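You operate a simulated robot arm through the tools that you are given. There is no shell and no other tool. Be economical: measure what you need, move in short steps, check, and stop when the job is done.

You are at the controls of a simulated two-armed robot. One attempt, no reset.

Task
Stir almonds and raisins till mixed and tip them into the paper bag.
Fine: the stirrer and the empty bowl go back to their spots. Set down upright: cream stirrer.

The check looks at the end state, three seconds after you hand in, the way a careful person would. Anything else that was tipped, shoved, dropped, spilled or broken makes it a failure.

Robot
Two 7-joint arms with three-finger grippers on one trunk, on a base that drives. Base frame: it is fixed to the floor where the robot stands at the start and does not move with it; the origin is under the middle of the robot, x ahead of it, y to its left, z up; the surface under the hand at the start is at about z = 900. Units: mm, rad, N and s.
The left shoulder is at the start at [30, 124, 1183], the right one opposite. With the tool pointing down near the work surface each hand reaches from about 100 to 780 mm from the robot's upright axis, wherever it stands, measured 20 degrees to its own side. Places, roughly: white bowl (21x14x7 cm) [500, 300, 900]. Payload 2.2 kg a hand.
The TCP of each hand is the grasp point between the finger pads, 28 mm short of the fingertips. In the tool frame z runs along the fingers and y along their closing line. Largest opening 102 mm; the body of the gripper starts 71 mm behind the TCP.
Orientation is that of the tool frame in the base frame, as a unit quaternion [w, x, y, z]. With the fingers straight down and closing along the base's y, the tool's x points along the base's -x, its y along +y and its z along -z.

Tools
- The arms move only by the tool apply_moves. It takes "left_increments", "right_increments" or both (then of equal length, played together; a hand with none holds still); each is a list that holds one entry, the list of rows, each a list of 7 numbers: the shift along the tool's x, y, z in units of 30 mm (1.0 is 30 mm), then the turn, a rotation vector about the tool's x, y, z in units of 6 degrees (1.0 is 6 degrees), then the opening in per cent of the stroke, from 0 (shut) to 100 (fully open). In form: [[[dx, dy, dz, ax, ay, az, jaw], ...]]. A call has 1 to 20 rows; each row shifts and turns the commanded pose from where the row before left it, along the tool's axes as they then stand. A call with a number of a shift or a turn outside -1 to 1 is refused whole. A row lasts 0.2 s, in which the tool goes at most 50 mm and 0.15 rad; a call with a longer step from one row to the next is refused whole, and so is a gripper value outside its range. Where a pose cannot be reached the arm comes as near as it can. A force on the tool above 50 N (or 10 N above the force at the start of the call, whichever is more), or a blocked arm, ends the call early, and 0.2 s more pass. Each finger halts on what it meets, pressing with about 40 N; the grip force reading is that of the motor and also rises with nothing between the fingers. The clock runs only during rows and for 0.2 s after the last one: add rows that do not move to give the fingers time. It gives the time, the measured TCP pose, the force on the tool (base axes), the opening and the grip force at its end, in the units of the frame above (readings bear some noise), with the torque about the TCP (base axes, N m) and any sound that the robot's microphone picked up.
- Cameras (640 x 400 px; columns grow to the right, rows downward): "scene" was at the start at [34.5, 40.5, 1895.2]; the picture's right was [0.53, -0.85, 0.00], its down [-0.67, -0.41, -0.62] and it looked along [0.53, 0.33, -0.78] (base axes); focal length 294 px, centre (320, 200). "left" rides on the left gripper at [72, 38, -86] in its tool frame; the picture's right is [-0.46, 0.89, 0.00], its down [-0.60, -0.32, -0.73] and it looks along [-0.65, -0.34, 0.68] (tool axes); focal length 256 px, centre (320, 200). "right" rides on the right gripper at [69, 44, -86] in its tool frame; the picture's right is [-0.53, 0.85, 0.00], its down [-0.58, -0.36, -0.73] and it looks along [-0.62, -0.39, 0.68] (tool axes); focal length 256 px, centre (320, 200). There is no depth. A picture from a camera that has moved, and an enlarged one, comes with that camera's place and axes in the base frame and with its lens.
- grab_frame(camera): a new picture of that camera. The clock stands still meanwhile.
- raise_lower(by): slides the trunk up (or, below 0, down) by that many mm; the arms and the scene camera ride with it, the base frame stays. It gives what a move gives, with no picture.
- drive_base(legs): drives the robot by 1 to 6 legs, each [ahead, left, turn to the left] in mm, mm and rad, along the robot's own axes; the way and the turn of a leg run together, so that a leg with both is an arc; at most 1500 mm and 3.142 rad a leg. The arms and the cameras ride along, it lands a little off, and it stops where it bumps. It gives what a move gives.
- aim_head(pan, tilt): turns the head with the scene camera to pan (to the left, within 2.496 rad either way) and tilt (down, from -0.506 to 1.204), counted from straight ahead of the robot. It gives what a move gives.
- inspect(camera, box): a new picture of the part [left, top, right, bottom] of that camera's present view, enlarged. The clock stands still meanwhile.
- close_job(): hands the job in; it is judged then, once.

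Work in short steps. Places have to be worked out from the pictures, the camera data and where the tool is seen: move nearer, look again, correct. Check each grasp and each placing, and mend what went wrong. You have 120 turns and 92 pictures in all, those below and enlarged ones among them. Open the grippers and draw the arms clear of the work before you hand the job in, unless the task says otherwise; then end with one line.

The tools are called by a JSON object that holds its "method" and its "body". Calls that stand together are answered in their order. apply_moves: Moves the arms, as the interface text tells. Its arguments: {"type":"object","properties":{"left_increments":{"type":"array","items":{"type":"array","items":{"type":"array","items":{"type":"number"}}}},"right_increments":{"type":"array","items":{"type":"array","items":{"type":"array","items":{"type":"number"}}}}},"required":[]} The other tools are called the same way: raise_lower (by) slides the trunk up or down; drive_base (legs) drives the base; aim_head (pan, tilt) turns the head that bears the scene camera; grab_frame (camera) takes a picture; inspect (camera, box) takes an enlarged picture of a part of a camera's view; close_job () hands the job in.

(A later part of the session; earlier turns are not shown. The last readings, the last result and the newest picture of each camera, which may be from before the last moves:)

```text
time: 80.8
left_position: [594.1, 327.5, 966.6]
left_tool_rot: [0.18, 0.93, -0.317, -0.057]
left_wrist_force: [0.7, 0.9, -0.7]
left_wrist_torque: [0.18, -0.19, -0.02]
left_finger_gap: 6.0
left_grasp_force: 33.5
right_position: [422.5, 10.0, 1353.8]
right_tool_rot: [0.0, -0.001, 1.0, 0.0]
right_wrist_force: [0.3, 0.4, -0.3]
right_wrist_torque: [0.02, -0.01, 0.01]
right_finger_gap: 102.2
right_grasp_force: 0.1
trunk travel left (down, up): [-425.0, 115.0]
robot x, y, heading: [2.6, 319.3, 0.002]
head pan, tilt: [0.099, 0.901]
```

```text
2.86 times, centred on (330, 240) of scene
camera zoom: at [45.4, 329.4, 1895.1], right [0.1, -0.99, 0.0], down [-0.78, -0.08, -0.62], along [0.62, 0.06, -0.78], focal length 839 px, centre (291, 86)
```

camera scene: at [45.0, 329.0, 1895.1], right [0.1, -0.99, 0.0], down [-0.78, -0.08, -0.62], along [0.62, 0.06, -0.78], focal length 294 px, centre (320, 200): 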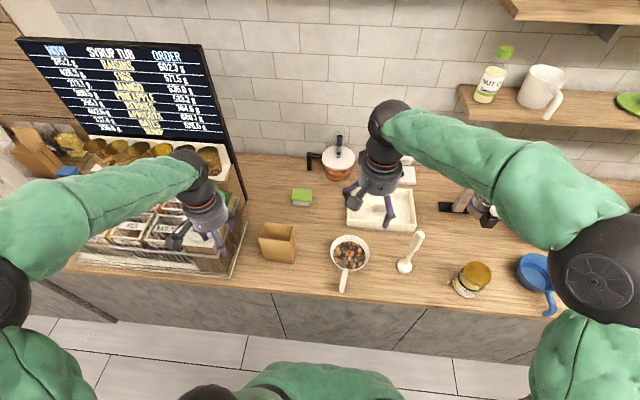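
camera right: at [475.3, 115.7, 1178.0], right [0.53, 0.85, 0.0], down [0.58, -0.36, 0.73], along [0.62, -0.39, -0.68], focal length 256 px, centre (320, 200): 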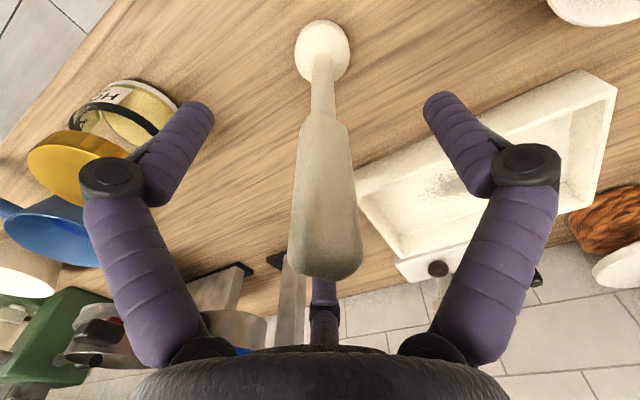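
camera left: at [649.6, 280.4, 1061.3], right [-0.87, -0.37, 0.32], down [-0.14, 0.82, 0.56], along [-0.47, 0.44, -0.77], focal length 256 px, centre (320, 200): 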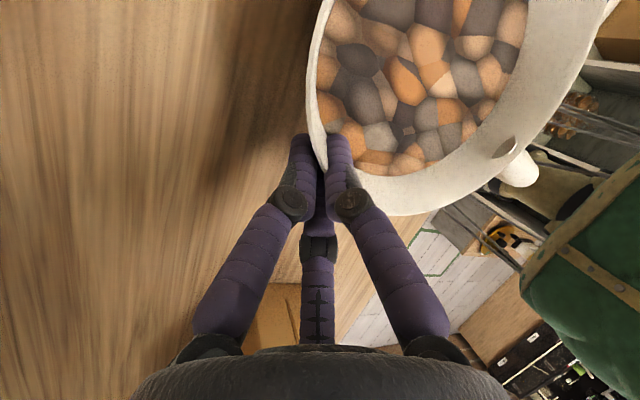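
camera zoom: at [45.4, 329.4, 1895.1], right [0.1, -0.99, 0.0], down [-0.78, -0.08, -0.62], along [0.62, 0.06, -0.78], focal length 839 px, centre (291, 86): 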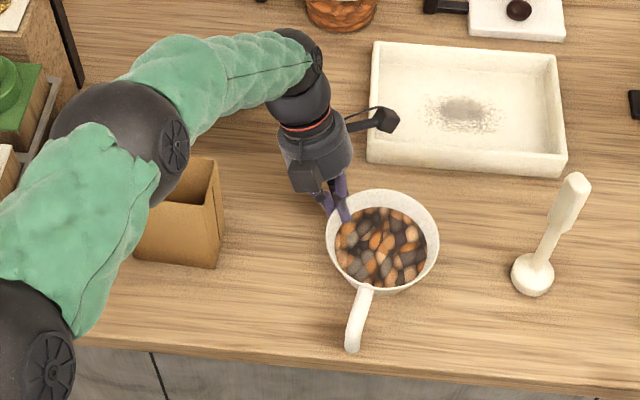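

Clean grip with a 6 mm wall between the fingers. Test lift of 18 mm straight up.

{"method": "apply_moves", "body": {"left_increments": [[[0, 0.05, -0.12, 0, 0, 0, 0], [0, 0.086, -0.22, 0, 0, 0, 0], [0, 0.086, -0.22, 0, 0, 0, 0], [0, 0, 0, 0, 0, 0, 0]]]}}

{"method": "grab_frame", "body": {"camera": "left"}}

{"method": "inspect", "body": {"camera": "scene", "box": [290, 210, 390, 310]}}

```text
time: 81.8
left_position: [593.1, 328.2, 984.3]
left_tool_rot: [0.18, 0.929, -0.318, -0.057]
left_wrist_force: [-0.1, 0.5, 0.2]
left_wrist_torque: [0.2, -0.18, 0.0]
left_finger_gap: 5.9
left_grasp_force: 33.4
right_position: [424.8, 9.7, 1354.8]
right_tool_rot: [0.0, -0.001, 1.0, 0.0]
right_wrist_force: [-0.3, 0.7, 0.0]
right_wrist_torque: [0.0, 0.0, 0.0]
right_finger_gap: 102.2
right_grasp_force: 0.2
trunk travel left (down, up): [-425.0, 115.0]
robot x, y, heading: [-1.9, 318.3, -0.002]
head pan, tilt: [0.099, 0.901]
```

```text
30 pictures are left
camera left: at [649.6, 280.6, 1079.0], right [-0.87, -0.37, 0.32], down [-0.14, 0.82, 0.56], along [-0.47, 0.44, -0.77], focal length 256 px, centre (320, 200)
```

left: 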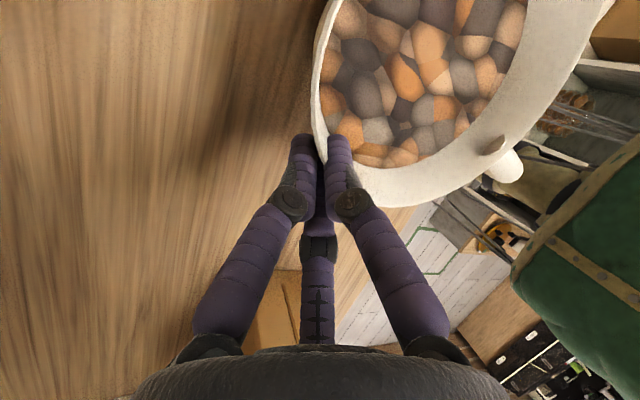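

```text
4.00 times, centred on (340, 260) of scene
camera zoom: at [45.7, 329.2, 1895.0], right [0.1, -0.99, 0.0], down [-0.78, -0.08, -0.62], along [0.62, 0.06, -0.78], focal length 1174 px, centre (240, -40)
```

zoom: 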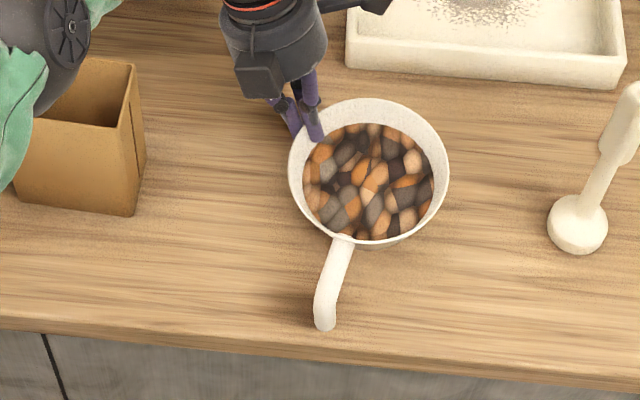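

The view is ambiguous about whether the whole bowl rose. Raising another 30 mm and looking again.

{"method": "apply_moves", "body": {"left_increments": [[[0, 0.093, -0.232, 0, 0, 0, 0], [0, 0.093, -0.232, 0, 0, 0, 0], [0, 0.093, -0.232, 0, 0, 0, 0], [0, 0.093, -0.232, 0, 0, 0, 0], [0, 0, 0, 0, 0, 0, 0]]]}}

{"method": "inspect", "body": {"camera": "scene", "box": [290, 210, 390, 310]}}

```text
time: 83.0
left_position: [593.6, 327.5, 1015.5]
left_tool_rot: [0.18, 0.929, -0.317, -0.057]
left_wrist_force: [1.1, -0.2, -2.9]
left_wrist_torque: [0.16, -0.19, 0.02]
left_finger_gap: 6.1
left_grasp_force: 33.6
right_position: [423.2, 9.4, 1355.4]
right_tool_rot: [0.0, -0.001, 1.0, 0.0]
right_wrist_force: [-0.2, -0.4, 0.1]
right_wrist_torque: [0.0, -0.01, -0.01]
right_finger_gap: 102.2
right_grasp_force: 0.0
trunk travel left (down, up): [-425.0, 115.0]
robot x, y, heading: [1.5, 322.0, 0.002]
head pan, tilt: [0.099, 0.901]
```

```text
4.00 times, centred on (340, 260) of scene
camera zoom: at [45.6, 329.4, 1895.1], right [0.1, -0.99, 0.0], down [-0.78, -0.08, -0.62], along [0.62, 0.06, -0.78], focal length 1174 px, centre (240, -40)
```

zoom: 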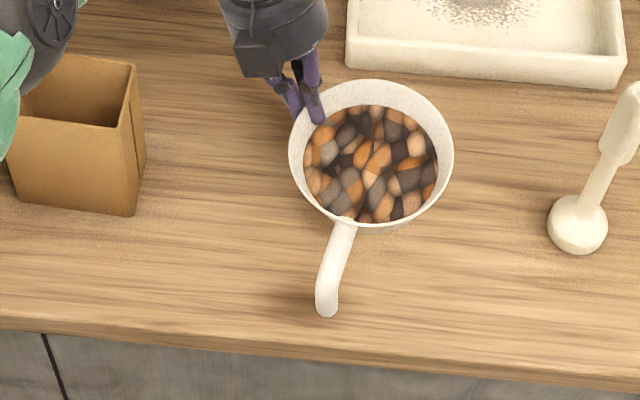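

The bowl is airborne and stable (about 0.3 kg). Raising it well above bag height, then yawing 54° clockwise so the free lip faces the robot and the handle points left.

{"method": "apply_moves", "body": {"left_increments": [[[0, 0.2, -0.5, 0, 0, 0, 0], [0, 0.341, -0.85, 0, 0, 0, 0], [0, 0.341, -0.85, 0, 0, 0, 0], [0, 0.341, -0.85, 0, 0, 0, 0], [0, 0.341, -0.85, 0, 0, 0, 0], [0, 0.341, -0.85, 0, 0, 0, 0], [0, 0, 0, 0, -0.369, 0.921, 0], [0, 0, 0, 0, -0.369, 0.921, 0], [0, 0, 0, 0, -0.369, 0.921, 0], [0, 0, 0, 0, -0.369, 0.921, 0], [0, 0, 0, 0, -0.369, 0.921, 0], [0, 0, 0, 0, -0.369, 0.921, 0], [0, 0, 0, 0, -0.369, 0.921, 0], [0, 0, 0, 0, -0.369, 0.921, 0], [0, 0, 0, 0, -0.369, 0.921, 0], [0, 0, 0, 0, 0, 0, 0]]]}}

{"method": "grab_frame", "body": {"camera": "scene"}}

```text
time: 86.4
left_position: [591.9, 329.2, 1168.1]
left_tool_rot: [-0.131, -0.687, 0.702, 0.13]
left_wrist_force: [-0.5, 0.5, -3.3]
left_wrist_torque: [-0.08, -0.27, -0.02]
left_finger_gap: 6.0
left_grasp_force: 33.9
right_position: [423.8, 10.2, 1354.5]
right_tool_rot: [0.0, 0.0, 1.0, 0.0]
right_wrist_force: [-0.2, -0.6, -0.2]
right_wrist_torque: [0.01, -0.01, -0.01]
right_finger_gap: 102.0
right_grasp_force: 0.1
trunk travel left (down, up): [-425.0, 115.0]
robot x, y, heading: [0.5, 319.9, 0.0]
head pan, tilt: [0.099, 0.901]
```

```text
27 pictures are left
camera scene: at [45.3, 329.6, 1895.1], right [0.1, -0.99, 0.0], down [-0.78, -0.08, -0.62], along [0.62, 0.06, -0.78], focal length 294 px, centre (320, 200)
```

scene: 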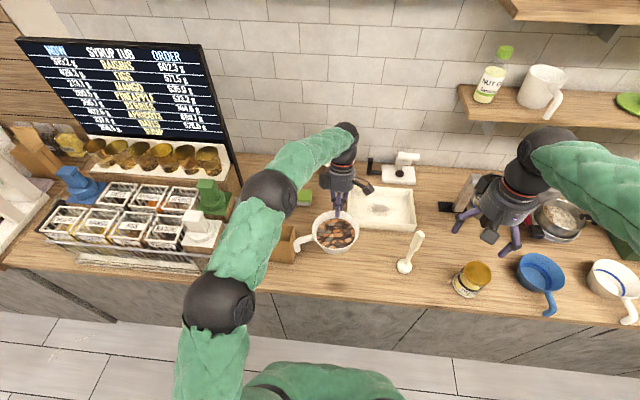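

The lip now faces −x. I'll pre-tilt 20° (not enough to spill), rise a little, and carry the bowl to above and behind the bag.

{"method": "apply_moves", "body": {"left_increments": [[[0, 0.06, -0.16, 0.8333, 0, 0, 0], [0, 0.05, -0.16, 0.8333, 0, 0, 0], [0, 0.03, -0.17, 0.8333, 0, 0, 0], [0, 0.01, -0.17, 0.8333, 0, 0, 0], [-0.834, -0.413, 0, 0, 0, 0, 0], [-0.834, -0.413, 0, 0, 0, 0, 0], [-0.834, -0.413, 0, 0, 0, 0, 0], [-0.834, -0.413, 0, 0, 0, 0, 0], [-0.834, -0.413, 0, 0, 0, 0, 0], [-0.834, -0.413, 0, 0, 0, 0, 0], [-0.834, -0.413, 0, 0, 0, 0, 0], [-0.834, -0.413, 0, 0, 0, 0, 0], [0, 0, 0, 0, 0, 0, 0]]]}}

{"method": "grab_frame", "body": {"camera": "scene"}}

{"method": "inspect", "body": {"camera": "scene", "box": [230, 140, 390, 280]}}

```text
time: 89.2
left_position: [694.7, 525.8, 1186.8]
left_tool_rot: [-0.009, -0.699, 0.715, 0.007]
left_wrist_force: [-0.2, -0.9, -2.0]
left_wrist_torque: [-0.05, -0.19, -0.02]
left_finger_gap: 6.3
left_grasp_force: 33.4
right_position: [423.5, 9.6, 1353.6]
right_tool_rot: [0.0, -0.001, 1.0, 0.0]
right_wrist_force: [-0.6, -0.8, 0.0]
right_wrist_torque: [-0.02, -0.01, 0.01]
right_finger_gap: 102.1
right_grasp_force: 0.2
trunk travel left (down, up): [-425.0, 115.0]
robot x, y, heading: [1.5, 321.3, 0.006]
head pan, tilt: [0.099, 0.901]
```

```text
26 pictures are left
camera scene: at [45.0, 328.7, 1895.1], right [0.1, -0.99, 0.0], down [-0.78, -0.08, -0.62], along [0.62, 0.06, -0.78], focal length 294 px, centre (320, 200)
```

scene: 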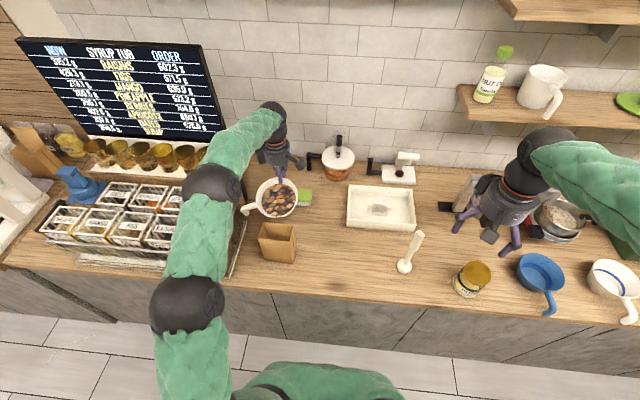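

```text
2.86 times, centred on (310, 210) of scene
camera zoom: at [45.0, 328.7, 1895.1], right [0.1, -0.99, 0.0], down [-0.78, -0.08, -0.62], along [0.62, 0.06, -0.78], focal length 839 px, centre (349, 171)
```

zoom: 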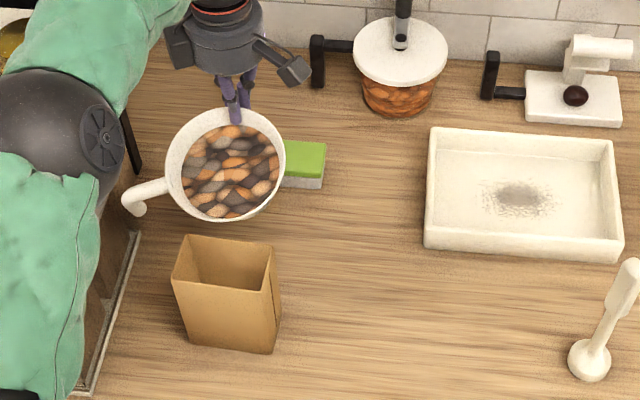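

The lip is about 10 mm right of bag centre and the contents are still inside. I'll tilt to 45° while shifting left 10 mm and pivoting so the lip stays over the opening.

{"method": "apply_moves", "body": {"left_increments": [[[-0.067, 0.19, -0.139, 0.8333, 0, 0, 0], [-0.067, 0.19, -0.139, 0.8333, 0, 0, 0], [-0.067, 0.19, -0.139, 0.8333, 0, 0, 0], [-0.067, 0.19, -0.139, 0.8333, 0, 0, 0], [-0.067, 0.19, -0.139, 0.8333, 0, 0, 0], [0, 0, 0, 0, 0, 0, 0]]]}}

{"method": "inspect", "body": {"camera": "scene", "box": [230, 140, 390, 280]}}

```text
time: 90.6
left_position: [665.2, 536.2, 1200.6]
left_tool_rot: [0.143, -0.685, 0.699, -0.148]
left_wrist_force: [0.1, 0.1, -3.6]
left_wrist_torque: [-0.01, -0.09, -0.03]
left_finger_gap: 6.0
left_grasp_force: 33.4
right_position: [423.7, 10.1, 1353.9]
right_tool_rot: [0.0, -0.001, 1.0, 0.0]
right_wrist_force: [0.7, -0.5, -0.3]
right_wrist_torque: [-0.03, -0.02, 0.02]
right_finger_gap: 102.2
right_grasp_force: 0.0
trunk travel left (down, up): [-425.0, 115.0]
robot x, y, heading: [0.1, 324.6, 0.003]
head pan, tilt: [0.099, 0.901]
```

```text
2.86 times, centred on (310, 210) of scene
camera zoom: at [46.2, 329.5, 1895.0], right [0.1, -0.99, 0.0], down [-0.78, -0.08, -0.62], along [0.62, 0.06, -0.78], focal length 839 px, centre (349, 171)
```

zoom: 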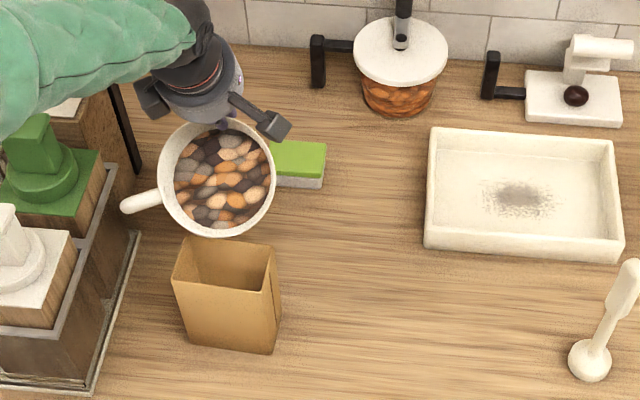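

Aligned: the lip is at about (560, 528), right over the bag mouth. Continuing to 70°.

{"method": "apply_moves", "body": {"left_increments": [[[0, 0.213, -0.296, 0.8333, 0, 0, 0], [0, 0.213, -0.296, 0.8333, 0, 0, 0], [0, 0.213, -0.296, 0.8333, 0, 0, 0], [0, 0.213, -0.296, 0.8333, 0, 0, 0], [0, 0.213, -0.296, 0.8333, 0, 0, 0], [0, 0, 0, 0, 0, 0, 0]]]}}

{"method": "inspect", "body": {"camera": "scene", "box": [230, 140, 390, 280]}}

```text
time: 92.0
left_position: [616.1, 538.2, 1220.2]
left_tool_rot: [0.287, -0.638, 0.65, -0.296]
left_wrist_force: [-0.4, 0.7, -2.1]
left_wrist_torque: [-0.05, 0.02, 0.0]
left_finger_gap: 6.0
left_grasp_force: 33.3
right_position: [424.8, 9.8, 1354.3]
right_tool_rot: [-0.001, -0.001, 1.0, 0.0]
right_wrist_force: [0.8, -0.3, 0.0]
right_wrist_torque: [0.02, 0.02, 0.0]
right_finger_gap: 101.7
right_grasp_force: 0.0
trunk travel left (down, up): [-425.0, 115.0]
robot x, y, heading: [-1.3, 320.3, 0.005]
head pan, tilt: [0.099, 0.901]
```

```text
2.86 times, centred on (310, 210) of scene
camera zoom: at [46.5, 329.7, 1895.1], right [0.1, -0.99, 0.0], down [-0.78, -0.08, -0.62], along [0.62, 0.06, -0.78], focal length 839 px, centre (349, 171)
```

zoom: 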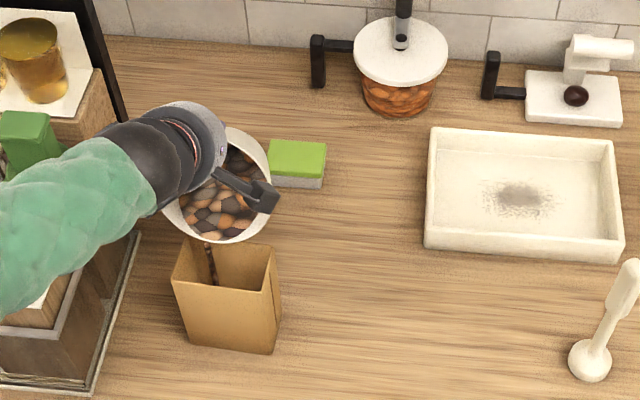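

A stream is falling inside the bag, slightly left of centre. Shifting right 10 mm while tilting to 95°, slowly.

{"method": "apply_moves", "body": {"left_increments": [[[0.07, 0.185, -0.362, 0.8333, 0, 0, 0], [0.07, 0.185, -0.362, 0.8333, 0, 0, 0], [0.07, 0.185, -0.362, 0.8333, 0, 0, 0], [0.07, 0.185, -0.362, 0.8333, 0, 0, 0], [0.07, 0.185, -0.362, 0.8333, 0, 0, 0], [0, 0, 0, 0, 0, 0, 0], [0, 0, 0, 0, 0, 0, 0], [0, 0, 0, 0, 0, 0, 0], [0, 0, 0, 0, 0, 0, 0]]]}}

{"method": "inspect", "body": {"camera": "scene", "box": [230, 140, 390, 280]}}

{"method": "grab_frame", "body": {"camera": "left"}}

```text
time: 94.0
left_position: [605.0, 550.1, 1297.7]
left_tool_rot: [0.35, -0.602, 0.619, -0.363]
left_wrist_force: [0.1, 0.9, -1.7]
left_wrist_torque: [0.0, 0.07, 0.0]
left_finger_gap: 5.9
left_grasp_force: 33.1
left hand out of reach, approached as far as the arm can: row 1, 2, 3, 4, 5
right_position: [424.5, 10.6, 1354.0]
right_tool_rot: [0.0, -0.002, 1.0, -0.001]
right_wrist_force: [0.1, 0.3, -0.1]
right_wrist_torque: [-0.01, 0.01, 0.0]
right_finger_gap: 102.2
right_grasp_force: 0.1
trunk travel left (down, up): [-425.0, 115.0]
robot x, y, heading: [-1.9, 323.5, 0.002]
head pan, tilt: [0.099, 0.901]
```

```text
2.86 times, centred on (310, 210) of scene
camera zoom: at [45.1, 329.5, 1895.1], right [0.1, -0.99, 0.0], down [-0.78, -0.08, -0.62], along [0.62, 0.06, -0.78], focal length 839 px, centre (349, 171)
```

zoom: 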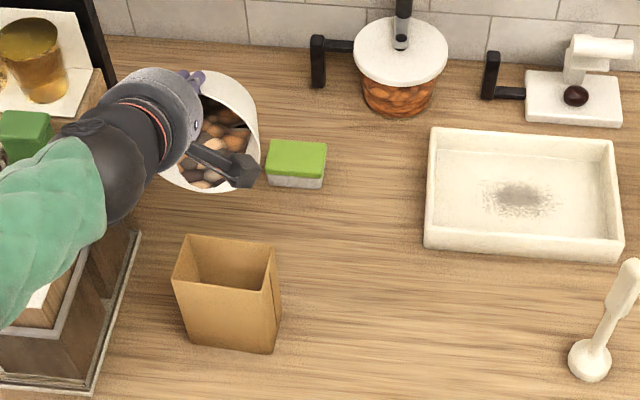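

```text
21 pictures are left
camera left: at [511.1, 478.8, 1307.6], right [-0.42, 0.47, -0.77], down [-0.46, 0.62, 0.63], along [0.78, 0.62, -0.04], focal length 256 px, centre (320, 200)
```

left: 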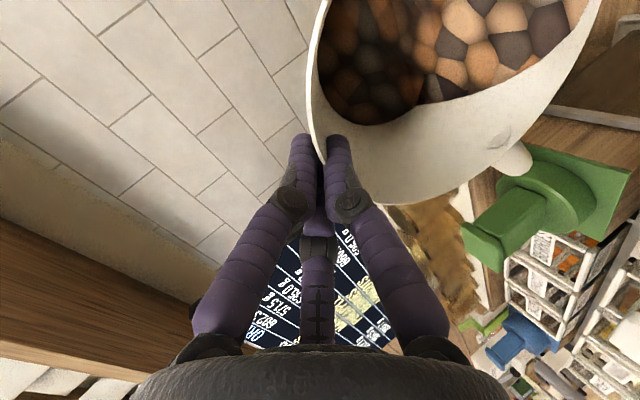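

The arm ran into its reach limit and drifted up and back, so the lip is no longer safely over the mouth. I'll untilt at once while pulling the lip back over the bag.

{"method": "apply_moves", "body": {"left_increments": [[[0.2, 0.45, -0.8, -1, 0, 0, 0], [0.2, 0.5, -0.75, -1, 0, 0, 0], [0, 0, 0, -1, 0, 0, 0], [0, 0, 0, -1, 0, 0, 0], [0, 0, 0, -1, 0, 0, 0], [0, 0, 0, -1, 0, 0, 0], [0, 0, 0, -1, 0, 0, 0], [0, 0, 0, 0, 0, 0, 0]]]}}

{"method": "grab_frame", "body": {"camera": "scene"}}

{"method": "inspect", "body": {"camera": "scene", "box": [230, 140, 390, 280]}}

```text
time: 95.8
left_position: [550.1, 538.4, 1297.9]
left_tool_rot: [0.11, -0.688, 0.708, -0.118]
left_wrist_force: [-0.3, 0.9, -1.5]
left_wrist_torque: [-0.06, -0.06, 0.0]
left_finger_gap: 6.0
left_grasp_force: 33.4
right_position: [423.7, 11.2, 1355.4]
right_tool_rot: [-0.001, -0.002, 1.0, 0.0]
right_wrist_force: [-0.1, 0.1, -0.7]
right_wrist_torque: [0.02, 0.01, 0.03]
right_finger_gap: 102.2
right_grasp_force: 0.2
trunk travel left (down, up): [-425.0, 115.0]
robot x, y, heading: [-0.6, 321.8, 0.001]
head pan, tilt: [0.099, 0.901]
```

```text
20 pictures are left
camera scene: at [44.5, 329.6, 1895.1], right [0.1, -0.99, 0.0], down [-0.78, -0.08, -0.62], along [0.62, 0.06, -0.78], focal length 294 px, centre (320, 200)
```

scene: 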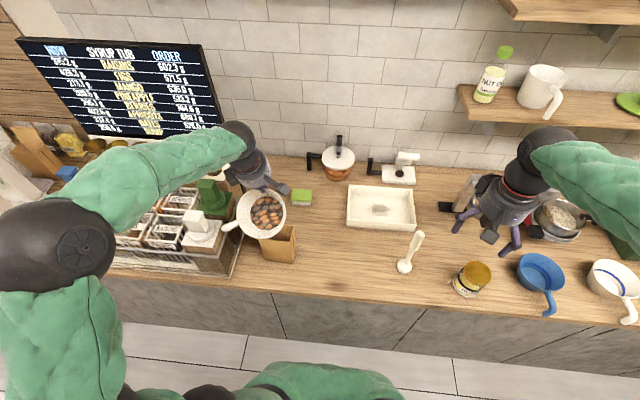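

```text
2.86 times, centred on (310, 210) of scene
camera zoom: at [44.5, 329.6, 1895.1], right [0.1, -0.99, 0.0], down [-0.78, -0.08, -0.62], along [0.62, 0.06, -0.78], focal length 839 px, centre (349, 171)
```

zoom: 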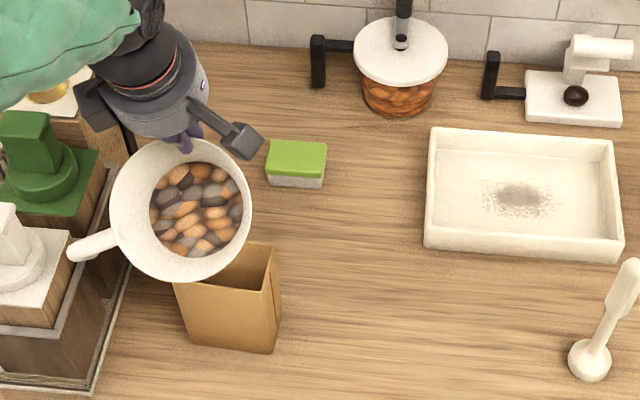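

No spill is visible and roughly half the contents remain. The arm is too folded for more tilt, so I'll back the base off 200 mm with the bowl held safely at 40°, then extend out again.

{"method": "drive_base", "body": {"legs": [[-200, 0, 0]]}}

```text
time: 97.4
left_position: [350.8, 538.7, 1296.6]
left_tool_rot: [0.111, -0.688, 0.707, -0.118]
left_wrist_force: [-0.1, 0.7, -1.5]
left_wrist_torque: [0.01, -0.04, 0.0]
left_finger_gap: 5.8
left_grasp_force: 33.1
right_position: [225.8, 10.1, 1355.6]
right_tool_rot: [0.001, -0.002, 1.0, 0.0]
right_wrist_force: [-1.0, 0.0, 0.4]
right_wrist_torque: [0.02, 0.0, 0.01]
right_finger_gap: 102.0
right_grasp_force: 0.0
trunk travel left (down, up): [-425.0, 115.0]
robot x, y, heading: [-199.2, 319.9, 0.005]
head pan, tilt: [0.099, 0.901]
```

Base is back at x=−199. Extending forward at 40°, then tilting to 60° as the lip arrives over the bag.

{"method": "apply_moves", "body": {"left_increments": [[[0.025, -0.696, 0.412, 0, 0, 0, 0], [0.025, -0.696, 0.412, 0, 0, 0, 0], [0.025, -0.696, 0.412, 0, 0, 0, 0], [0.025, -0.696, 0.412, 0, 0, 0, 0], [0.025, -0.696, 0.412, 0, 0, 0, 0], [0.025, -0.696, 0.412, 0, 0, 0, 0], [0.025, -0.696, 0.412, 0, 0, 0, 0], [0.025, -0.696, 0.412, 0, 0, 0, 0], [0, -0.463, 0.558, 0.8333, 0, 0, 0], [0, -0.463, 0.558, 0.8333, 0, 0, 0], [0, -0.463, 0.558, 0.8333, 0, 0, 0], [0, -0.463, 0.558, 0.8333, 0, 0, 0]]]}}

{"method": "grab_frame", "body": {"camera": "scene"}}

```text
time: 100.0
left_position: [622.1, 524.8, 1220.8]
left_tool_rot: [0.229, -0.66, 0.675, -0.239]
left_wrist_force: [-0.3, 0.7, -2.5]
left_wrist_torque: [-0.02, 0.0, -0.04]
left_finger_gap: 6.1
left_grasp_force: 33.4
right_position: [225.2, 10.4, 1354.5]
right_tool_rot: [0.0, -0.002, 1.0, 0.0]
right_wrist_force: [0.2, -0.3, 1.0]
right_wrist_torque: [0.0, 0.01, -0.01]
right_finger_gap: 102.1
right_grasp_force: 0.1
trunk travel left (down, up): [-425.0, 115.0]
robot x, y, heading: [-199.9, 326.4, 0.005]
head pan, tilt: [0.099, 0.901]
```

```text
18 pictures are left
camera scene: at [-153.0, 329.3, 1895.0], right [0.1, -0.99, 0.0], down [-0.78, -0.08, -0.62], along [0.62, 0.06, -0.78], focal length 294 px, centre (320, 200)
```

scene: 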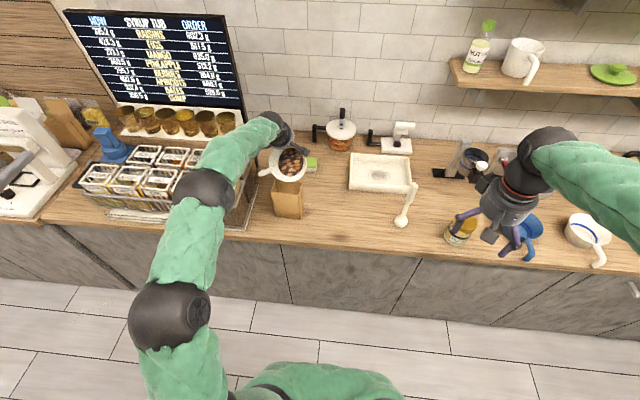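

Reached in full, with the lip at about (554, 530). Tilting on to about 84°, pivoting around the lip.

{"method": "apply_moves", "body": {"left_increments": [[[0, 0.225, -0.318, 1, 0, 0, 0], [0, 0.225, -0.318, 1, 0, 0, 0], [0, 0.19, -0.474, 1, 0, 0, 0], [0, 0.19, -0.474, 1, 0, 0, 0], [0, 0, 0, 0, 0, 0, 0]]]}}

{"method": "inspect", "body": {"camera": "scene", "box": [230, 110, 350, 230]}}

```text
time: 101.2
left_position: [567.9, 526.8, 1235.6]
left_tool_rot: [0.361, -0.596, 0.611, -0.374]
left_wrist_force: [0.3, -0.5, -1.6]
left_wrist_torque: [-0.02, 0.02, -0.01]
left_finger_gap: 6.1
left_grasp_force: 33.2
right_position: [226.5, 11.0, 1353.4]
right_tool_rot: [-0.001, -0.002, 1.0, -0.001]
right_wrist_force: [0.6, 0.0, 0.0]
right_wrist_torque: [0.02, 0.04, -0.01]
right_finger_gap: 102.2
right_grasp_force: 0.0
trunk travel left (down, up): [-425.0, 115.0]
robot x, y, heading: [-197.2, 319.8, 0.006]
head pan, tilt: [0.099, 0.901]
```

```text
3.33 times, centred on (290, 170) of scene
camera zoom: at [-152.4, 329.0, 1895.0], right [0.1, -0.99, 0.0], down [-0.78, -0.08, -0.62], along [0.62, 0.06, -0.78], focal length 978 px, centre (420, 300)
```

zoom: 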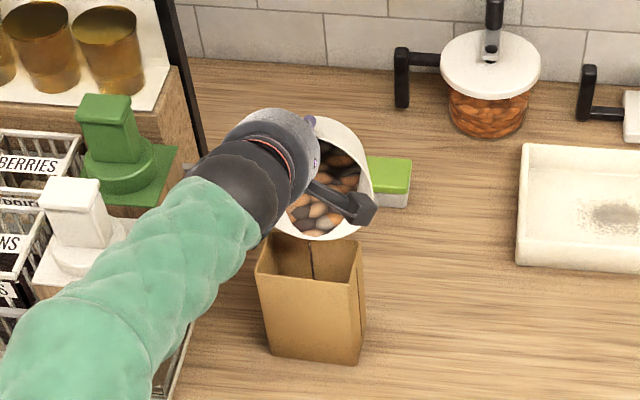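

The stream is falling centrally into the bag. I'll hold briefly, then go to about 96° and check reach.

{"method": "apply_moves", "body": {"left_increments": [[[0, 0, 0, 0, 0, 0, 0], [0, 0, 0, 0, 0, 0, 0], [0, 0, 0, 0, 0, 0, 0], [0, 0, 0, 0, 0, 0, 0], [0, 0.186, -0.483, 1, 0, 0, 0], [0, 0.186, -0.483, 1, 0, 0, 0], [0, 0, 0, 0, 0, 0, 0], [0, 0, 0, 0, 0, 0, 0]]]}}

{"method": "inspect", "body": {"camera": "scene", "box": [230, 110, 350, 230]}}

```text
time: 103.0
left_position: [589.0, 536.3, 1256.3]
left_tool_rot: [0.395, -0.574, 0.587, -0.412]
left_wrist_force: [-0.6, 0.2, -1.2]
left_wrist_torque: [-0.04, 0.06, 0.0]
left_finger_gap: 5.9
left_grasp_force: 33.3
left hand out of reach, approached as far as the arm can: row 5, 6
right_position: [226.9, 9.8, 1354.0]
right_tool_rot: [0.0, -0.002, 1.0, 0.0]
right_wrist_force: [0.0, -0.1, -0.6]
right_wrist_torque: [0.02, -0.02, -0.04]
right_finger_gap: 101.9
right_grasp_force: 0.1
trunk travel left (down, up): [-425.0, 115.0]
robot x, y, heading: [-201.5, 319.3, 0.003]
head pan, tilt: [0.099, 0.901]
```

```text
3.33 times, centred on (290, 170) of scene
camera zoom: at [-153.1, 329.2, 1895.1], right [0.1, -0.99, 0.0], down [-0.78, -0.08, -0.62], along [0.62, 0.06, -0.78], focal length 978 px, centre (420, 300)
```

zoom: 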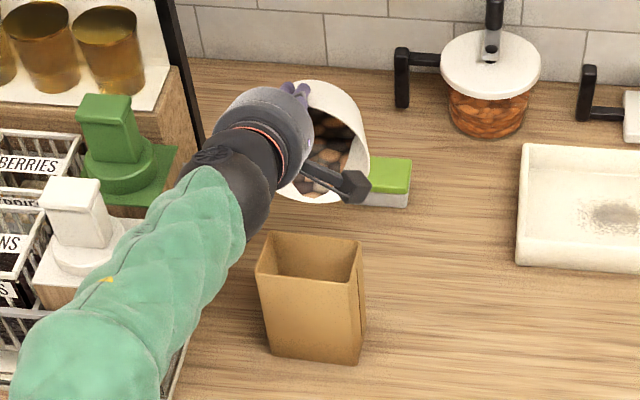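

Out of reach past about 85° again, with no spill visible. I'll return to the 84° pose over the mouth, which worked, and hold to see whether it drains.

{"method": "apply_moves", "body": {"left_increments": [[[0.15, 0.44, -0.2, -0.5, 0, 0, 0], [0.15, 0.44, -0.2, -0.5, 0, 0, 0], [0, 0, 0, 0, 0, 0, 0], [0, 0, 0, 0, 0, 0, 0], [0, 0, 0, 0, 0, 0, 0], [0, 0, 0, 0, 0, 0, 0], [0, 0, 0, 0, 0, 0, 0], [0, 0, 0, 0, 0, 0, 0], [0, 0, 0, 0, 0, 0, 0], [0, 0, 0, 0, 0, 0, 0], [0, 0, 0, 0, 0, 0, 0], [0, 0, 0, 0, 0, 0, 0]]]}}

{"method": "inspect", "body": {"camera": "scene", "box": [230, 110, 350, 230]}}

```text
time: 105.6
left_position: [567.4, 525.9, 1235.2]
left_tool_rot: [0.366, -0.592, 0.609, -0.38]
left_wrist_force: [-0.3, 0.5, -1.4]
left_wrist_torque: [-0.04, 0.05, 0.02]
left_finger_gap: 5.9
left_grasp_force: 33.5
right_position: [226.4, 10.1, 1354.9]
right_tool_rot: [0.0, -0.001, 1.0, 0.0]
right_wrist_force: [-0.4, 0.5, -0.1]
right_wrist_torque: [0.0, 0.0, 0.01]
right_finger_gap: 102.0
right_grasp_force: 0.0
trunk travel left (down, up): [-425.0, 115.0]
robot x, y, heading: [-198.1, 321.4, 0.009]
head pan, tilt: [0.099, 0.901]
```

```text
3.33 times, centred on (290, 170) of scene
camera zoom: at [-153.7, 329.1, 1895.1], right [0.1, -0.99, 0.0], down [-0.78, -0.08, -0.62], along [0.62, 0.06, -0.78], focal length 978 px, centre (420, 300)
```

zoom: 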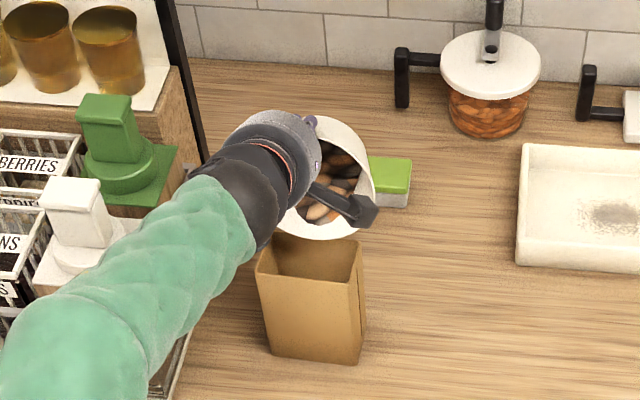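

The remainder needs more tilt, and the limit looks like a wrist limit in this arm posture. I'll untilt to 54°, back off from the counter, and use the free right arm to test mirrored poses safely.

{"method": "apply_moves", "body": {"left_increments": [[[0, 0, 0, -1, 0, 0, 0], [0, 0, 0, -1, 0, 0, 0], [0, 0, 0, -1, 0, 0, 0], [0, 0, 0, -1, 0, 0, 0], [0, 0, 0, -1, 0, 0, 0], [0, 0, 0, -1, 0, 0, 0], [0, 0, 0, 0, 0, 0, 0]]]}}

{"method": "drive_base", "body": {"legs": [[-250, 0, 0]]}}

{"method": "apply_moves", "body": {"right_increments": [[[0, 0, 0, 0, 0, 1, 100], [0, 0, 0, 0, 0, 1, 100], [0, 0, 0, 0, 0, 1, 100], [0, 0, 0, 0, 0, 1, 100], [0, 0, 0, 0, 0, 1, 100], [0, 0, 0, 0, 0, 1, 100], [0, 0, 0, 0, 0, 1, 100], [0, 0, 0, 0, 0, 1, 100], [0, 0, 0, 0, 0, 1, 100], [0, 0, 0, 0, 0, 1, 100], [0, 0, 0, 0, 0, 1, 100], [0, 0, 0, 0, 0, 1, 100], [0, 0, 0, 0, 0, 1, 100], [0, 0, 0, 0, 0, 1, 100], [0, 0, 0, 0, 0, 1, 100], [0, 0, 0, 0, 0, 0, 100]]]}}

```text
time: 107.2
left_position: [566.1, 524.8, 1236.2]
left_tool_rot: [0.163, -0.677, 0.696, -0.173]
left_wrist_force: [-1.0, 0.6, -1.1]
left_wrist_torque: [-0.01, 0.0, 0.0]
left_finger_gap: 5.9
left_grasp_force: 33.6
right_position: [224.7, 10.5, 1354.3]
right_tool_rot: [-0.001, -0.002, 1.0, 0.0]
right_wrist_force: [-0.3, -0.9, -0.1]
right_wrist_torque: [0.02, 0.01, 0.0]
right_finger_gap: 101.9
right_grasp_force: 0.1
trunk travel left (down, up): [-425.0, 115.0]
robot x, y, heading: [-203.1, 324.4, 0.004]
head pan, tilt: [0.099, 0.901]
```

```text
time: 109.1
left_position: [314.2, 524.1, 1234.8]
left_tool_rot: [0.164, -0.677, 0.697, -0.173]
left_wrist_force: [0.5, -1.0, -1.0]
left_wrist_torque: [-0.02, -0.06, 0.0]
left_finger_gap: 6.2
left_grasp_force: 33.0
right_position: [-26.6, 8.0, 1354.0]
right_tool_rot: [0.0, -0.001, 1.0, 0.0]
right_wrist_force: [-0.4, 0.7, 0.1]
right_wrist_torque: [-0.03, -0.01, 0.0]
right_finger_gap: 102.0
right_grasp_force: 0.0
trunk travel left (down, up): [-425.0, 115.0]
robot x, y, heading: [-451.0, 321.1, -0.0]
head pan, tilt: [0.099, 0.901]
```

```text
time: 112.5
left_position: [316.1, 523.5, 1235.3]
left_tool_rot: [0.164, -0.676, 0.697, -0.174]
left_wrist_force: [0.7, 0.3, -1.7]
left_wrist_torque: [-0.01, -0.03, 0.0]
left_finger_gap: 6.0
left_grasp_force: 33.3
right_position: [-27.6, 9.1, 1355.1]
right_tool_rot: [-0.001, 0.707, 0.707, -0.001]
right_wrist_force: [0.9, 0.1, 0.7]
right_wrist_torque: [0.01, 0.0, 0.0]
right_finger_gap: 101.8
right_grasp_force: 0.2
trunk travel left (down, up): [-425.0, 115.0]
robot x, y, heading: [-452.3, 321.2, 0.002]
head pan, tilt: [0.099, 0.901]
```

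Right wrist yaw is set as the mirror. Now I extend and pitch the right hand to the mirror of the pose that worked.

{"method": "apply_moves", "body": {"right_increments": [[[0, 1, 0, 0, 0, 0, 100], [0, 1, 0, 0, 0, 0, 100], [0, 1, 0, 0, 0, 0, 100], [0, 1, 0, 0, 0, 0, 100], [0, 1, 0, 0, 0, 0, 100], [0, 1, 0, 0, 0, 0, 100], [0, 0, 0, -1, 0, 0, 100], [0, 0, 0, -1, 0, 0, 100], [0, 0, 0, -1, 0, 0, 100], [0, 0, 0, -1, 0, 0, 100], [0, 0, 0, -1, 0, 0, 100], [0, 0, 0, -1, 0, 0, 100], [0, 0, 0, -1, 0, 0, 100], [0, 0, 0, -1, 0, 0, 100], [0, 0, 0, -1, 0, 0, 100], [0, 0, 0, -1, 0, 0, 100], [0, 0, 0, 0, 0, 0, 100]]]}}

{"method": "apply_moves", "body": {"right_increments": [[[0.45, -0.09, 0.84, 0, 0, 0, 100], [0.45, -0.09, 0.84, 0, 0, 0, 100], [0.45, -0.09, 0.84, 0, 0, 0, 100], [0.45, -0.09, 0.84, 0, 0, 0, 100], [0.45, -0.09, 0.84, 0, 0, 0, 100], [0.45, -0.09, 0.84, 0, 0, 0, 100], [0.45, -0.09, 0.84, 0, 0, 0, 100], [0.45, -0.09, 0.84, 0, 0, 0, 100], [0, 0, 0, 0, 0, 0, 100]]]}}

{"method": "apply_moves", "body": {"right_increments": [[[0, 0, 0, -1, 0, 0, 100], [0, 0, 0, -1, 0, 0, 100], [0, 0, 0, -1, 0, 0, 100], [0, 0, 0, -1, 0, 0, 100], [0, 0, 0, -1, 0, 0, 100], [0, 0, 0, 0, 0, 0, 100]]]}}

```text
time: 116.1
left_position: [315.7, 522.8, 1234.8]
left_tool_rot: [0.164, -0.676, 0.697, -0.173]
left_wrist_force: [0.2, -0.4, -1.5]
left_wrist_torque: [0.01, -0.02, -0.01]
left_finger_gap: 6.2
left_grasp_force: 33.5
right_position: [154.1, 7.8, 1353.6]
right_tool_rot: [0.353, 0.612, 0.614, 0.353]
right_wrist_force: [-0.5, -0.4, 0.2]
right_wrist_torque: [0.04, -0.01, -0.01]
right_finger_gap: 101.9
right_grasp_force: 0.1
trunk travel left (down, up): [-425.0, 115.0]
robot x, y, heading: [-451.3, 321.5, -0.001]
head pan, tilt: [0.099, 0.901]
```

```text
time: 118.1
left_position: [314.5, 524.1, 1236.7]
left_tool_rot: [0.164, -0.676, 0.697, -0.173]
left_wrist_force: [-0.7, 0.7, -1.9]
left_wrist_torque: [0.03, -0.02, 0.0]
left_finger_gap: 5.9
left_grasp_force: 33.6
right_position: [314.7, 116.6, 1235.5]
right_tool_rot: [0.353, 0.611, 0.613, 0.354]
right_wrist_force: [0.2, 0.0, 0.1]
right_wrist_torque: [0.01, 0.01, 0.01]
right_finger_gap: 102.3
right_grasp_force: 0.0
trunk travel left (down, up): [-425.0, 115.0]
robot x, y, heading: [-453.4, 320.3, 0.001]
head pan, tilt: [0.099, 0.901]
```

```text
time: 119.5
left_position: [315.3, 524.6, 1236.3]
left_tool_rot: [0.163, -0.677, 0.697, -0.174]
left_wrist_force: [-0.8, 0.0, -1.9]
left_wrist_torque: [-0.02, -0.01, -0.04]
left_finger_gap: 5.9
left_grasp_force: 33.8
right_position: [337.3, 145.3, 1256.4]
right_tool_rot: [0.402, 0.514, 0.575, 0.494]
right_wrist_force: [0.3, 0.4, -0.9]
right_wrist_torque: [-0.01, 0.0, 0.0]
right_finger_gap: 102.0
right_grasp_force: 0.1
right hand out of reach, approached as far as the arm can: row 1, 2, 3, 4, 5
trunk travel left (down, up): [-425.0, 115.0]
robot x, y, heading: [-446.8, 319.4, 0.001]
head pan, tilt: [0.099, 0.901]
```

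The mirrored arm shows the same limit, and the solver drifted toward pointing inward. I'll test yawing the hand inward by 24° at that spot.

{"method": "apply_moves", "body": {"right_increments": [[[-0.22, -0.19, -0.17, 0.045, 0.981, -0.19, 100], [-0.22, -0.19, -0.17, 0.045, 0.981, -0.19, 100], [-0.22, -0.19, -0.17, 0.045, 0.981, -0.19, 100], [-0.22, -0.19, -0.17, 0.045, 0.981, -0.19, 100], [0, 0, 0, 0, 0, 0, 100]]]}}

```text
time: 120.7
left_position: [314.9, 523.1, 1236.1]
left_tool_rot: [0.164, -0.676, 0.697, -0.174]
left_wrist_force: [-0.7, -0.1, -0.8]
left_wrist_torque: [-0.02, -0.02, -0.01]
left_finger_gap: 5.7
left_grasp_force: 34.1
right_position: [322.2, 114.5, 1237.2]
right_tool_rot: [0.289, 0.383, 0.67, 0.567]
right_wrist_force: [-0.3, -0.5, -0.4]
right_wrist_torque: [0.02, 0.01, -0.02]
right_finger_gap: 102.1
right_grasp_force: 0.0
trunk travel left (down, up): [-425.0, 115.0]
robot x, y, heading: [-448.5, 322.9, 0.001]
head pan, tilt: [0.099, 0.901]
```

Reachable with 33° inward yaw at ψ=79°. Testing further pitch to about 103°, with the pull-back that the pivot needs.

{"method": "apply_moves", "body": {"right_increments": [[[0, 0, -0.4, -1, 0, 0, 100], [0, 0, -0.4, -1, 0, 0, 100], [0, 0, -0.4, -1, 0, 0, 100], [0, 0, -0.4, -1, 0, 0, 100], [0, 0, 0, 0, 0, 0, 100]]]}}

```text
time: 121.9
left_position: [316.3, 524.2, 1236.2]
left_tool_rot: [0.163, -0.676, 0.697, -0.174]
left_wrist_force: [-0.1, 1.1, -0.9]
left_wrist_torque: [-0.02, -0.02, -0.03]
left_finger_gap: 6.1
left_grasp_force: 33.4
right_position: [282.1, 87.8, 1238.6]
right_tool_rot: [0.363, 0.314, 0.537, 0.694]
right_wrist_force: [-0.1, 0.5, -0.1]
right_wrist_torque: [0.01, 0.03, 0.01]
right_finger_gap: 101.7
right_grasp_force: 0.1
trunk travel left (down, up): [-425.0, 115.0]
robot x, y, heading: [-451.6, 321.9, -0.001]
head pan, tilt: [0.099, 0.901]
```

Fully reachable. So the left hand should also point about 33° inward. I'll yaw the left hand that way here, then pitch to about 76°, which is below the remaining pour angle.

{"method": "apply_moves", "body": {"left_increments": [[[0, 0, 0, 0, 0.425, 0.812, 0], [0, 0, 0, 0, 0.425, 0.812, 0], [0, 0, 0, 0, 0.425, 0.812, 0], [0, 0, 0, 0, 0.425, 0.812, 0], [0, 0, 0, 0, 0.425, 0.812, 0], [0, 0, 0, 0, 0.425, 0.812, 0], [0, 0, 0, 0.9, 0, 0, 0], [0, 0, 0, 0.9, 0, 0, 0], [0, 0, 0, 0.9, 0, 0, 0], [0, 0, 0, 0.9, 0, 0, 0], [0, 0, 0, 0, 0, 0, 0]]]}}

```text
time: 124.3
left_position: [315.1, 522.5, 1235.1]
left_tool_rot: [0.19, -0.422, 0.805, -0.372]
left_wrist_force: [-0.6, 0.4, -1.1]
left_wrist_torque: [0.0, 0.02, 0.02]
left_finger_gap: 6.0
left_grasp_force: 33.7
right_position: [282.3, 87.7, 1238.8]
right_tool_rot: [0.364, 0.314, 0.538, 0.693]
right_wrist_force: [-0.6, -0.4, 0.0]
right_wrist_torque: [-0.01, -0.01, 0.03]
right_finger_gap: 102.0
right_grasp_force: 0.2
trunk travel left (down, up): [-425.0, 115.0]
robot x, y, heading: [-455.9, 321.4, -0.002]
head pan, tilt: [0.099, 0.901]
```

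Left is at T≈71°, yaw −35°. First I'll lift the right hand clear so it passes well above the stirrer, then drive forward 230 mm.

{"method": "apply_moves", "body": {"right_increments": [[[0, 0.9, -0.5, 0, 0, 0, 100], [0, 0.9, -0.5, 0, 0, 0, 100], [0, 0.9, -0.5, 0, 0, 0, 100], [0, 0.9, -0.5, 0, 0, 0, 100], [0, 0.9, -0.5, 0, 0, 0, 100], [0, 0.9, -0.5, 0, 0, 0, 100], [0, 0, 0, 0, 0, 0, 100]]]}}

{"method": "drive_base", "body": {"legs": [[230, 0, 0]]}}

{"method": "grab_frame", "body": {"camera": "scene"}}

```text
time: 125.9
left_position: [316.9, 523.1, 1234.2]
left_tool_rot: [0.192, -0.422, 0.804, -0.372]
left_wrist_force: [-0.8, -0.4, -1.0]
left_wrist_torque: [0.0, 0.01, -0.03]
left_finger_gap: 5.6
left_grasp_force: 33.6
right_position: [182.3, 15.7, 1375.5]
right_tool_rot: [0.363, 0.315, 0.538, 0.693]
right_wrist_force: [-0.2, 0.9, 0.1]
right_wrist_torque: [0.02, -0.05, 0.03]
right_finger_gap: 102.1
right_grasp_force: 0.2
trunk travel left (down, up): [-425.0, 115.0]
robot x, y, heading: [-451.5, 320.7, 0.005]
head pan, tilt: [0.099, 0.901]
```

```text
time: 127.6
left_position: [545.8, 524.8, 1234.3]
left_tool_rot: [0.192, -0.422, 0.805, -0.372]
left_wrist_force: [0.3, -0.1, -1.9]
left_wrist_torque: [-0.01, 0.02, 0.0]
left_finger_gap: 6.0
left_grasp_force: 33.3
right_position: [412.9, 16.8, 1377.1]
right_tool_rot: [0.364, 0.315, 0.537, 0.692]
right_wrist_force: [0.4, -0.2, -0.5]
right_wrist_torque: [0.02, -0.05, 0.01]
right_finger_gap: 102.1
right_grasp_force: 0.1
trunk travel left (down, up): [-425.0, 115.0]
robot x, y, heading: [-222.0, 319.9, 0.007]
head pan, tilt: [0.099, 0.901]
```

```text
14 pictures are left
camera scene: at [-174.4, 328.8, 1895.1], right [0.1, -0.99, 0.0], down [-0.78, -0.08, -0.62], along [0.62, 0.06, -0.78], focal length 294 px, centre (320, 200)
```

scene: 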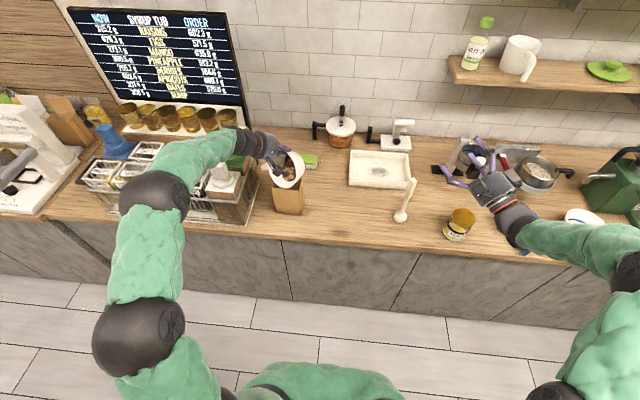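

The lip needs to shift about (+48, −37) to be over the bag centre. I'll move it and tilt to 85°, then check alignment.

{"method": "apply_moves", "body": {"left_increments": [[[0.05, -0.66, 0.77, 0, 0, 0, 0], [0.05, -0.66, 0.77, 0, 0, 0, 0], [0, 0, 0, 0, 0, 0, 0], [0, 0.23, -0.295, 0.8, 0, 0, 0], [0, 0.23, -0.295, 0.8, 0, 0, 0], [0, 0.23, -0.295, 0.8, 0, 0, 0]]]}}

{"method": "inspect", "body": {"camera": "scene", "box": [230, 110, 350, 230]}}

```text
time: 129.0
left_position: [565.6, 507.0, 1235.3]
left_tool_rot: [0.243, -0.395, 0.751, -0.469]
left_wrist_force: [-0.1, -0.1, -1.5]
left_wrist_torque: [0.03, 0.06, -0.02]
left_finger_gap: 6.1
left_grasp_force: 33.3
right_position: [411.6, 15.9, 1376.7]
right_tool_rot: [0.364, 0.313, 0.538, 0.693]
right_wrist_force: [-0.3, 0.3, 0.0]
right_wrist_torque: [-0.01, 0.0, -0.01]
right_finger_gap: 102.2
right_grasp_force: 0.1
trunk travel left (down, up): [-425.0, 115.0]
robot x, y, heading: [-220.6, 320.9, -0.0]
head pan, tilt: [0.099, 0.901]
```

```text
3.33 times, centred on (290, 170) of scene
camera zoom: at [-175.7, 329.3, 1895.1], right [0.1, -0.99, 0.0], down [-0.78, -0.08, -0.62], along [0.62, 0.06, -0.78], focal length 978 px, centre (420, 300)
```

zoom: 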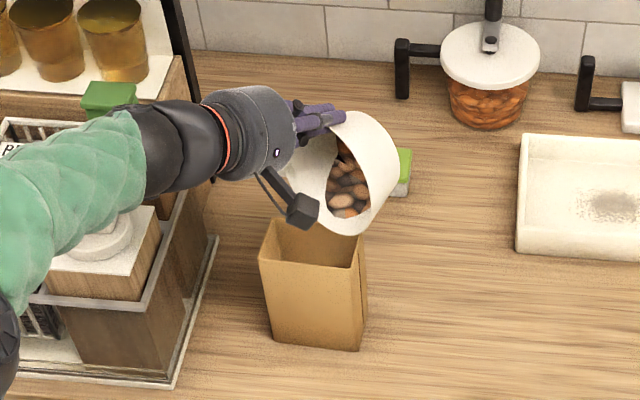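

Accounting for the perspective, the lowest lip point is at about (551, 515). I'll nudge 13 mm sideways toward bag centre while tilting to 100°, then hold.

{"method": "apply_moves", "body": {"left_increments": [[[-0.22, 0.05, -0.1, 0.2, 0, 0, 0], [-0.22, 0.146, -0.37, 0.833, 0, 0, 0], [0, 0.146, -0.37, 0.833, 0, 0, 0], [0, 0.1, -0.27, 0.633, 0, 0, 0], [0, 0, 0, 0, 0, 0, 0], [0, 0, 0, 0, 0, 0, 0]]]}}

{"method": "inspect", "body": {"camera": "scene", "box": [230, 110, 350, 230]}}

```text
time: 130.4
left_position: [542.6, 537.3, 1233.4]
left_tool_rot: [0.293, -0.359, 0.684, -0.563]
left_wrist_force: [-0.7, 1.0, -0.7]
left_wrist_torque: [0.03, 0.09, -0.02]
left_finger_gap: 5.7
left_grasp_force: 32.9
right_position: [411.0, 15.9, 1376.6]
right_tool_rot: [0.364, 0.314, 0.538, 0.693]
right_wrist_force: [-0.4, 0.4, 0.5]
right_wrist_torque: [0.02, 0.01, 0.02]
right_finger_gap: 101.9
right_grasp_force: 0.0
trunk travel left (down, up): [-425.0, 115.0]
robot x, y, heading: [-220.4, 318.6, 0.001]
head pan, tilt: [0.099, 0.901]
```

```text
3.33 times, centred on (290, 170) of scene
camera zoom: at [-175.0, 328.9, 1895.1], right [0.1, -0.99, 0.0], down [-0.78, -0.08, -0.62], along [0.62, 0.06, -0.78], focal length 978 px, centre (420, 300)
```

zoom: 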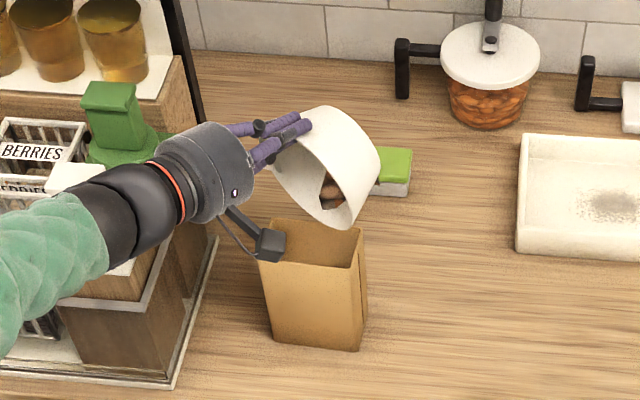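

Well aligned and nearly drained. Tilting on to 115°, then 125°, with holds.

{"method": "apply_moves", "body": {"left_increments": [[[0, 0.145, -0.37, 0.833, 0, 0, 0], [0, 0.145, -0.37, 0.833, 0, 0, 0], [0, 0.145, -0.37, 0.833, 0, 0, 0], [0, 0, 0, 0, 0, 0, 0], [0, 0, 0, 0, 0, 0, 0], [0, 0.147, -0.37, 0.833, 0, 0, 0], [0, 0.147, -0.37, 0.833, 0, 0, 0], [0, 0, 0, 0, 0, 0, 0], [0, 0, 0, 0, 0, 0, 0], [0, 0, 0, 0, 0, 0, 0], [0, 0, 0, 0, 0, 0, 0]]]}}

{"method": "inspect", "body": {"camera": "scene", "box": [230, 110, 350, 230]}}

```text
time: 132.8
left_position: [499.3, 568.2, 1215.3]
left_tool_rot: [-0.363, 0.288, -0.546, 0.698]
left_wrist_force: [0.2, 0.4, -1.4]
left_wrist_torque: [0.02, 0.06, -0.01]
left_finger_gap: 6.0
left_grasp_force: 33.1
right_position: [412.7, 16.3, 1375.3]
right_tool_rot: [0.364, 0.314, 0.538, 0.692]
right_wrist_force: [0.2, 0.1, -0.4]
right_wrist_torque: [-0.01, 0.01, 0.03]
right_finger_gap: 102.0
right_grasp_force: 0.1
trunk travel left (down, up): [-425.0, 115.0]
robot x, y, heading: [-219.4, 319.0, 0.007]
head pan, tilt: [0.099, 0.901]
```

```text
3.33 times, centred on (290, 170) of scene
camera zoom: at [-174.9, 328.8, 1895.1], right [0.1, -0.99, 0.0], down [-0.78, -0.08, -0.62], along [0.62, 0.06, -0.78], focal length 978 px, centre (420, 300)
```

zoom: 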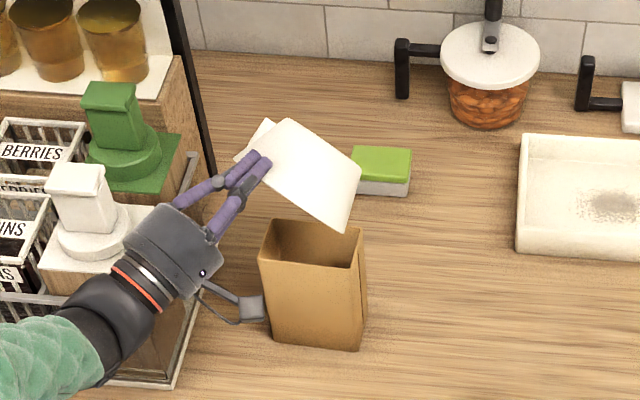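

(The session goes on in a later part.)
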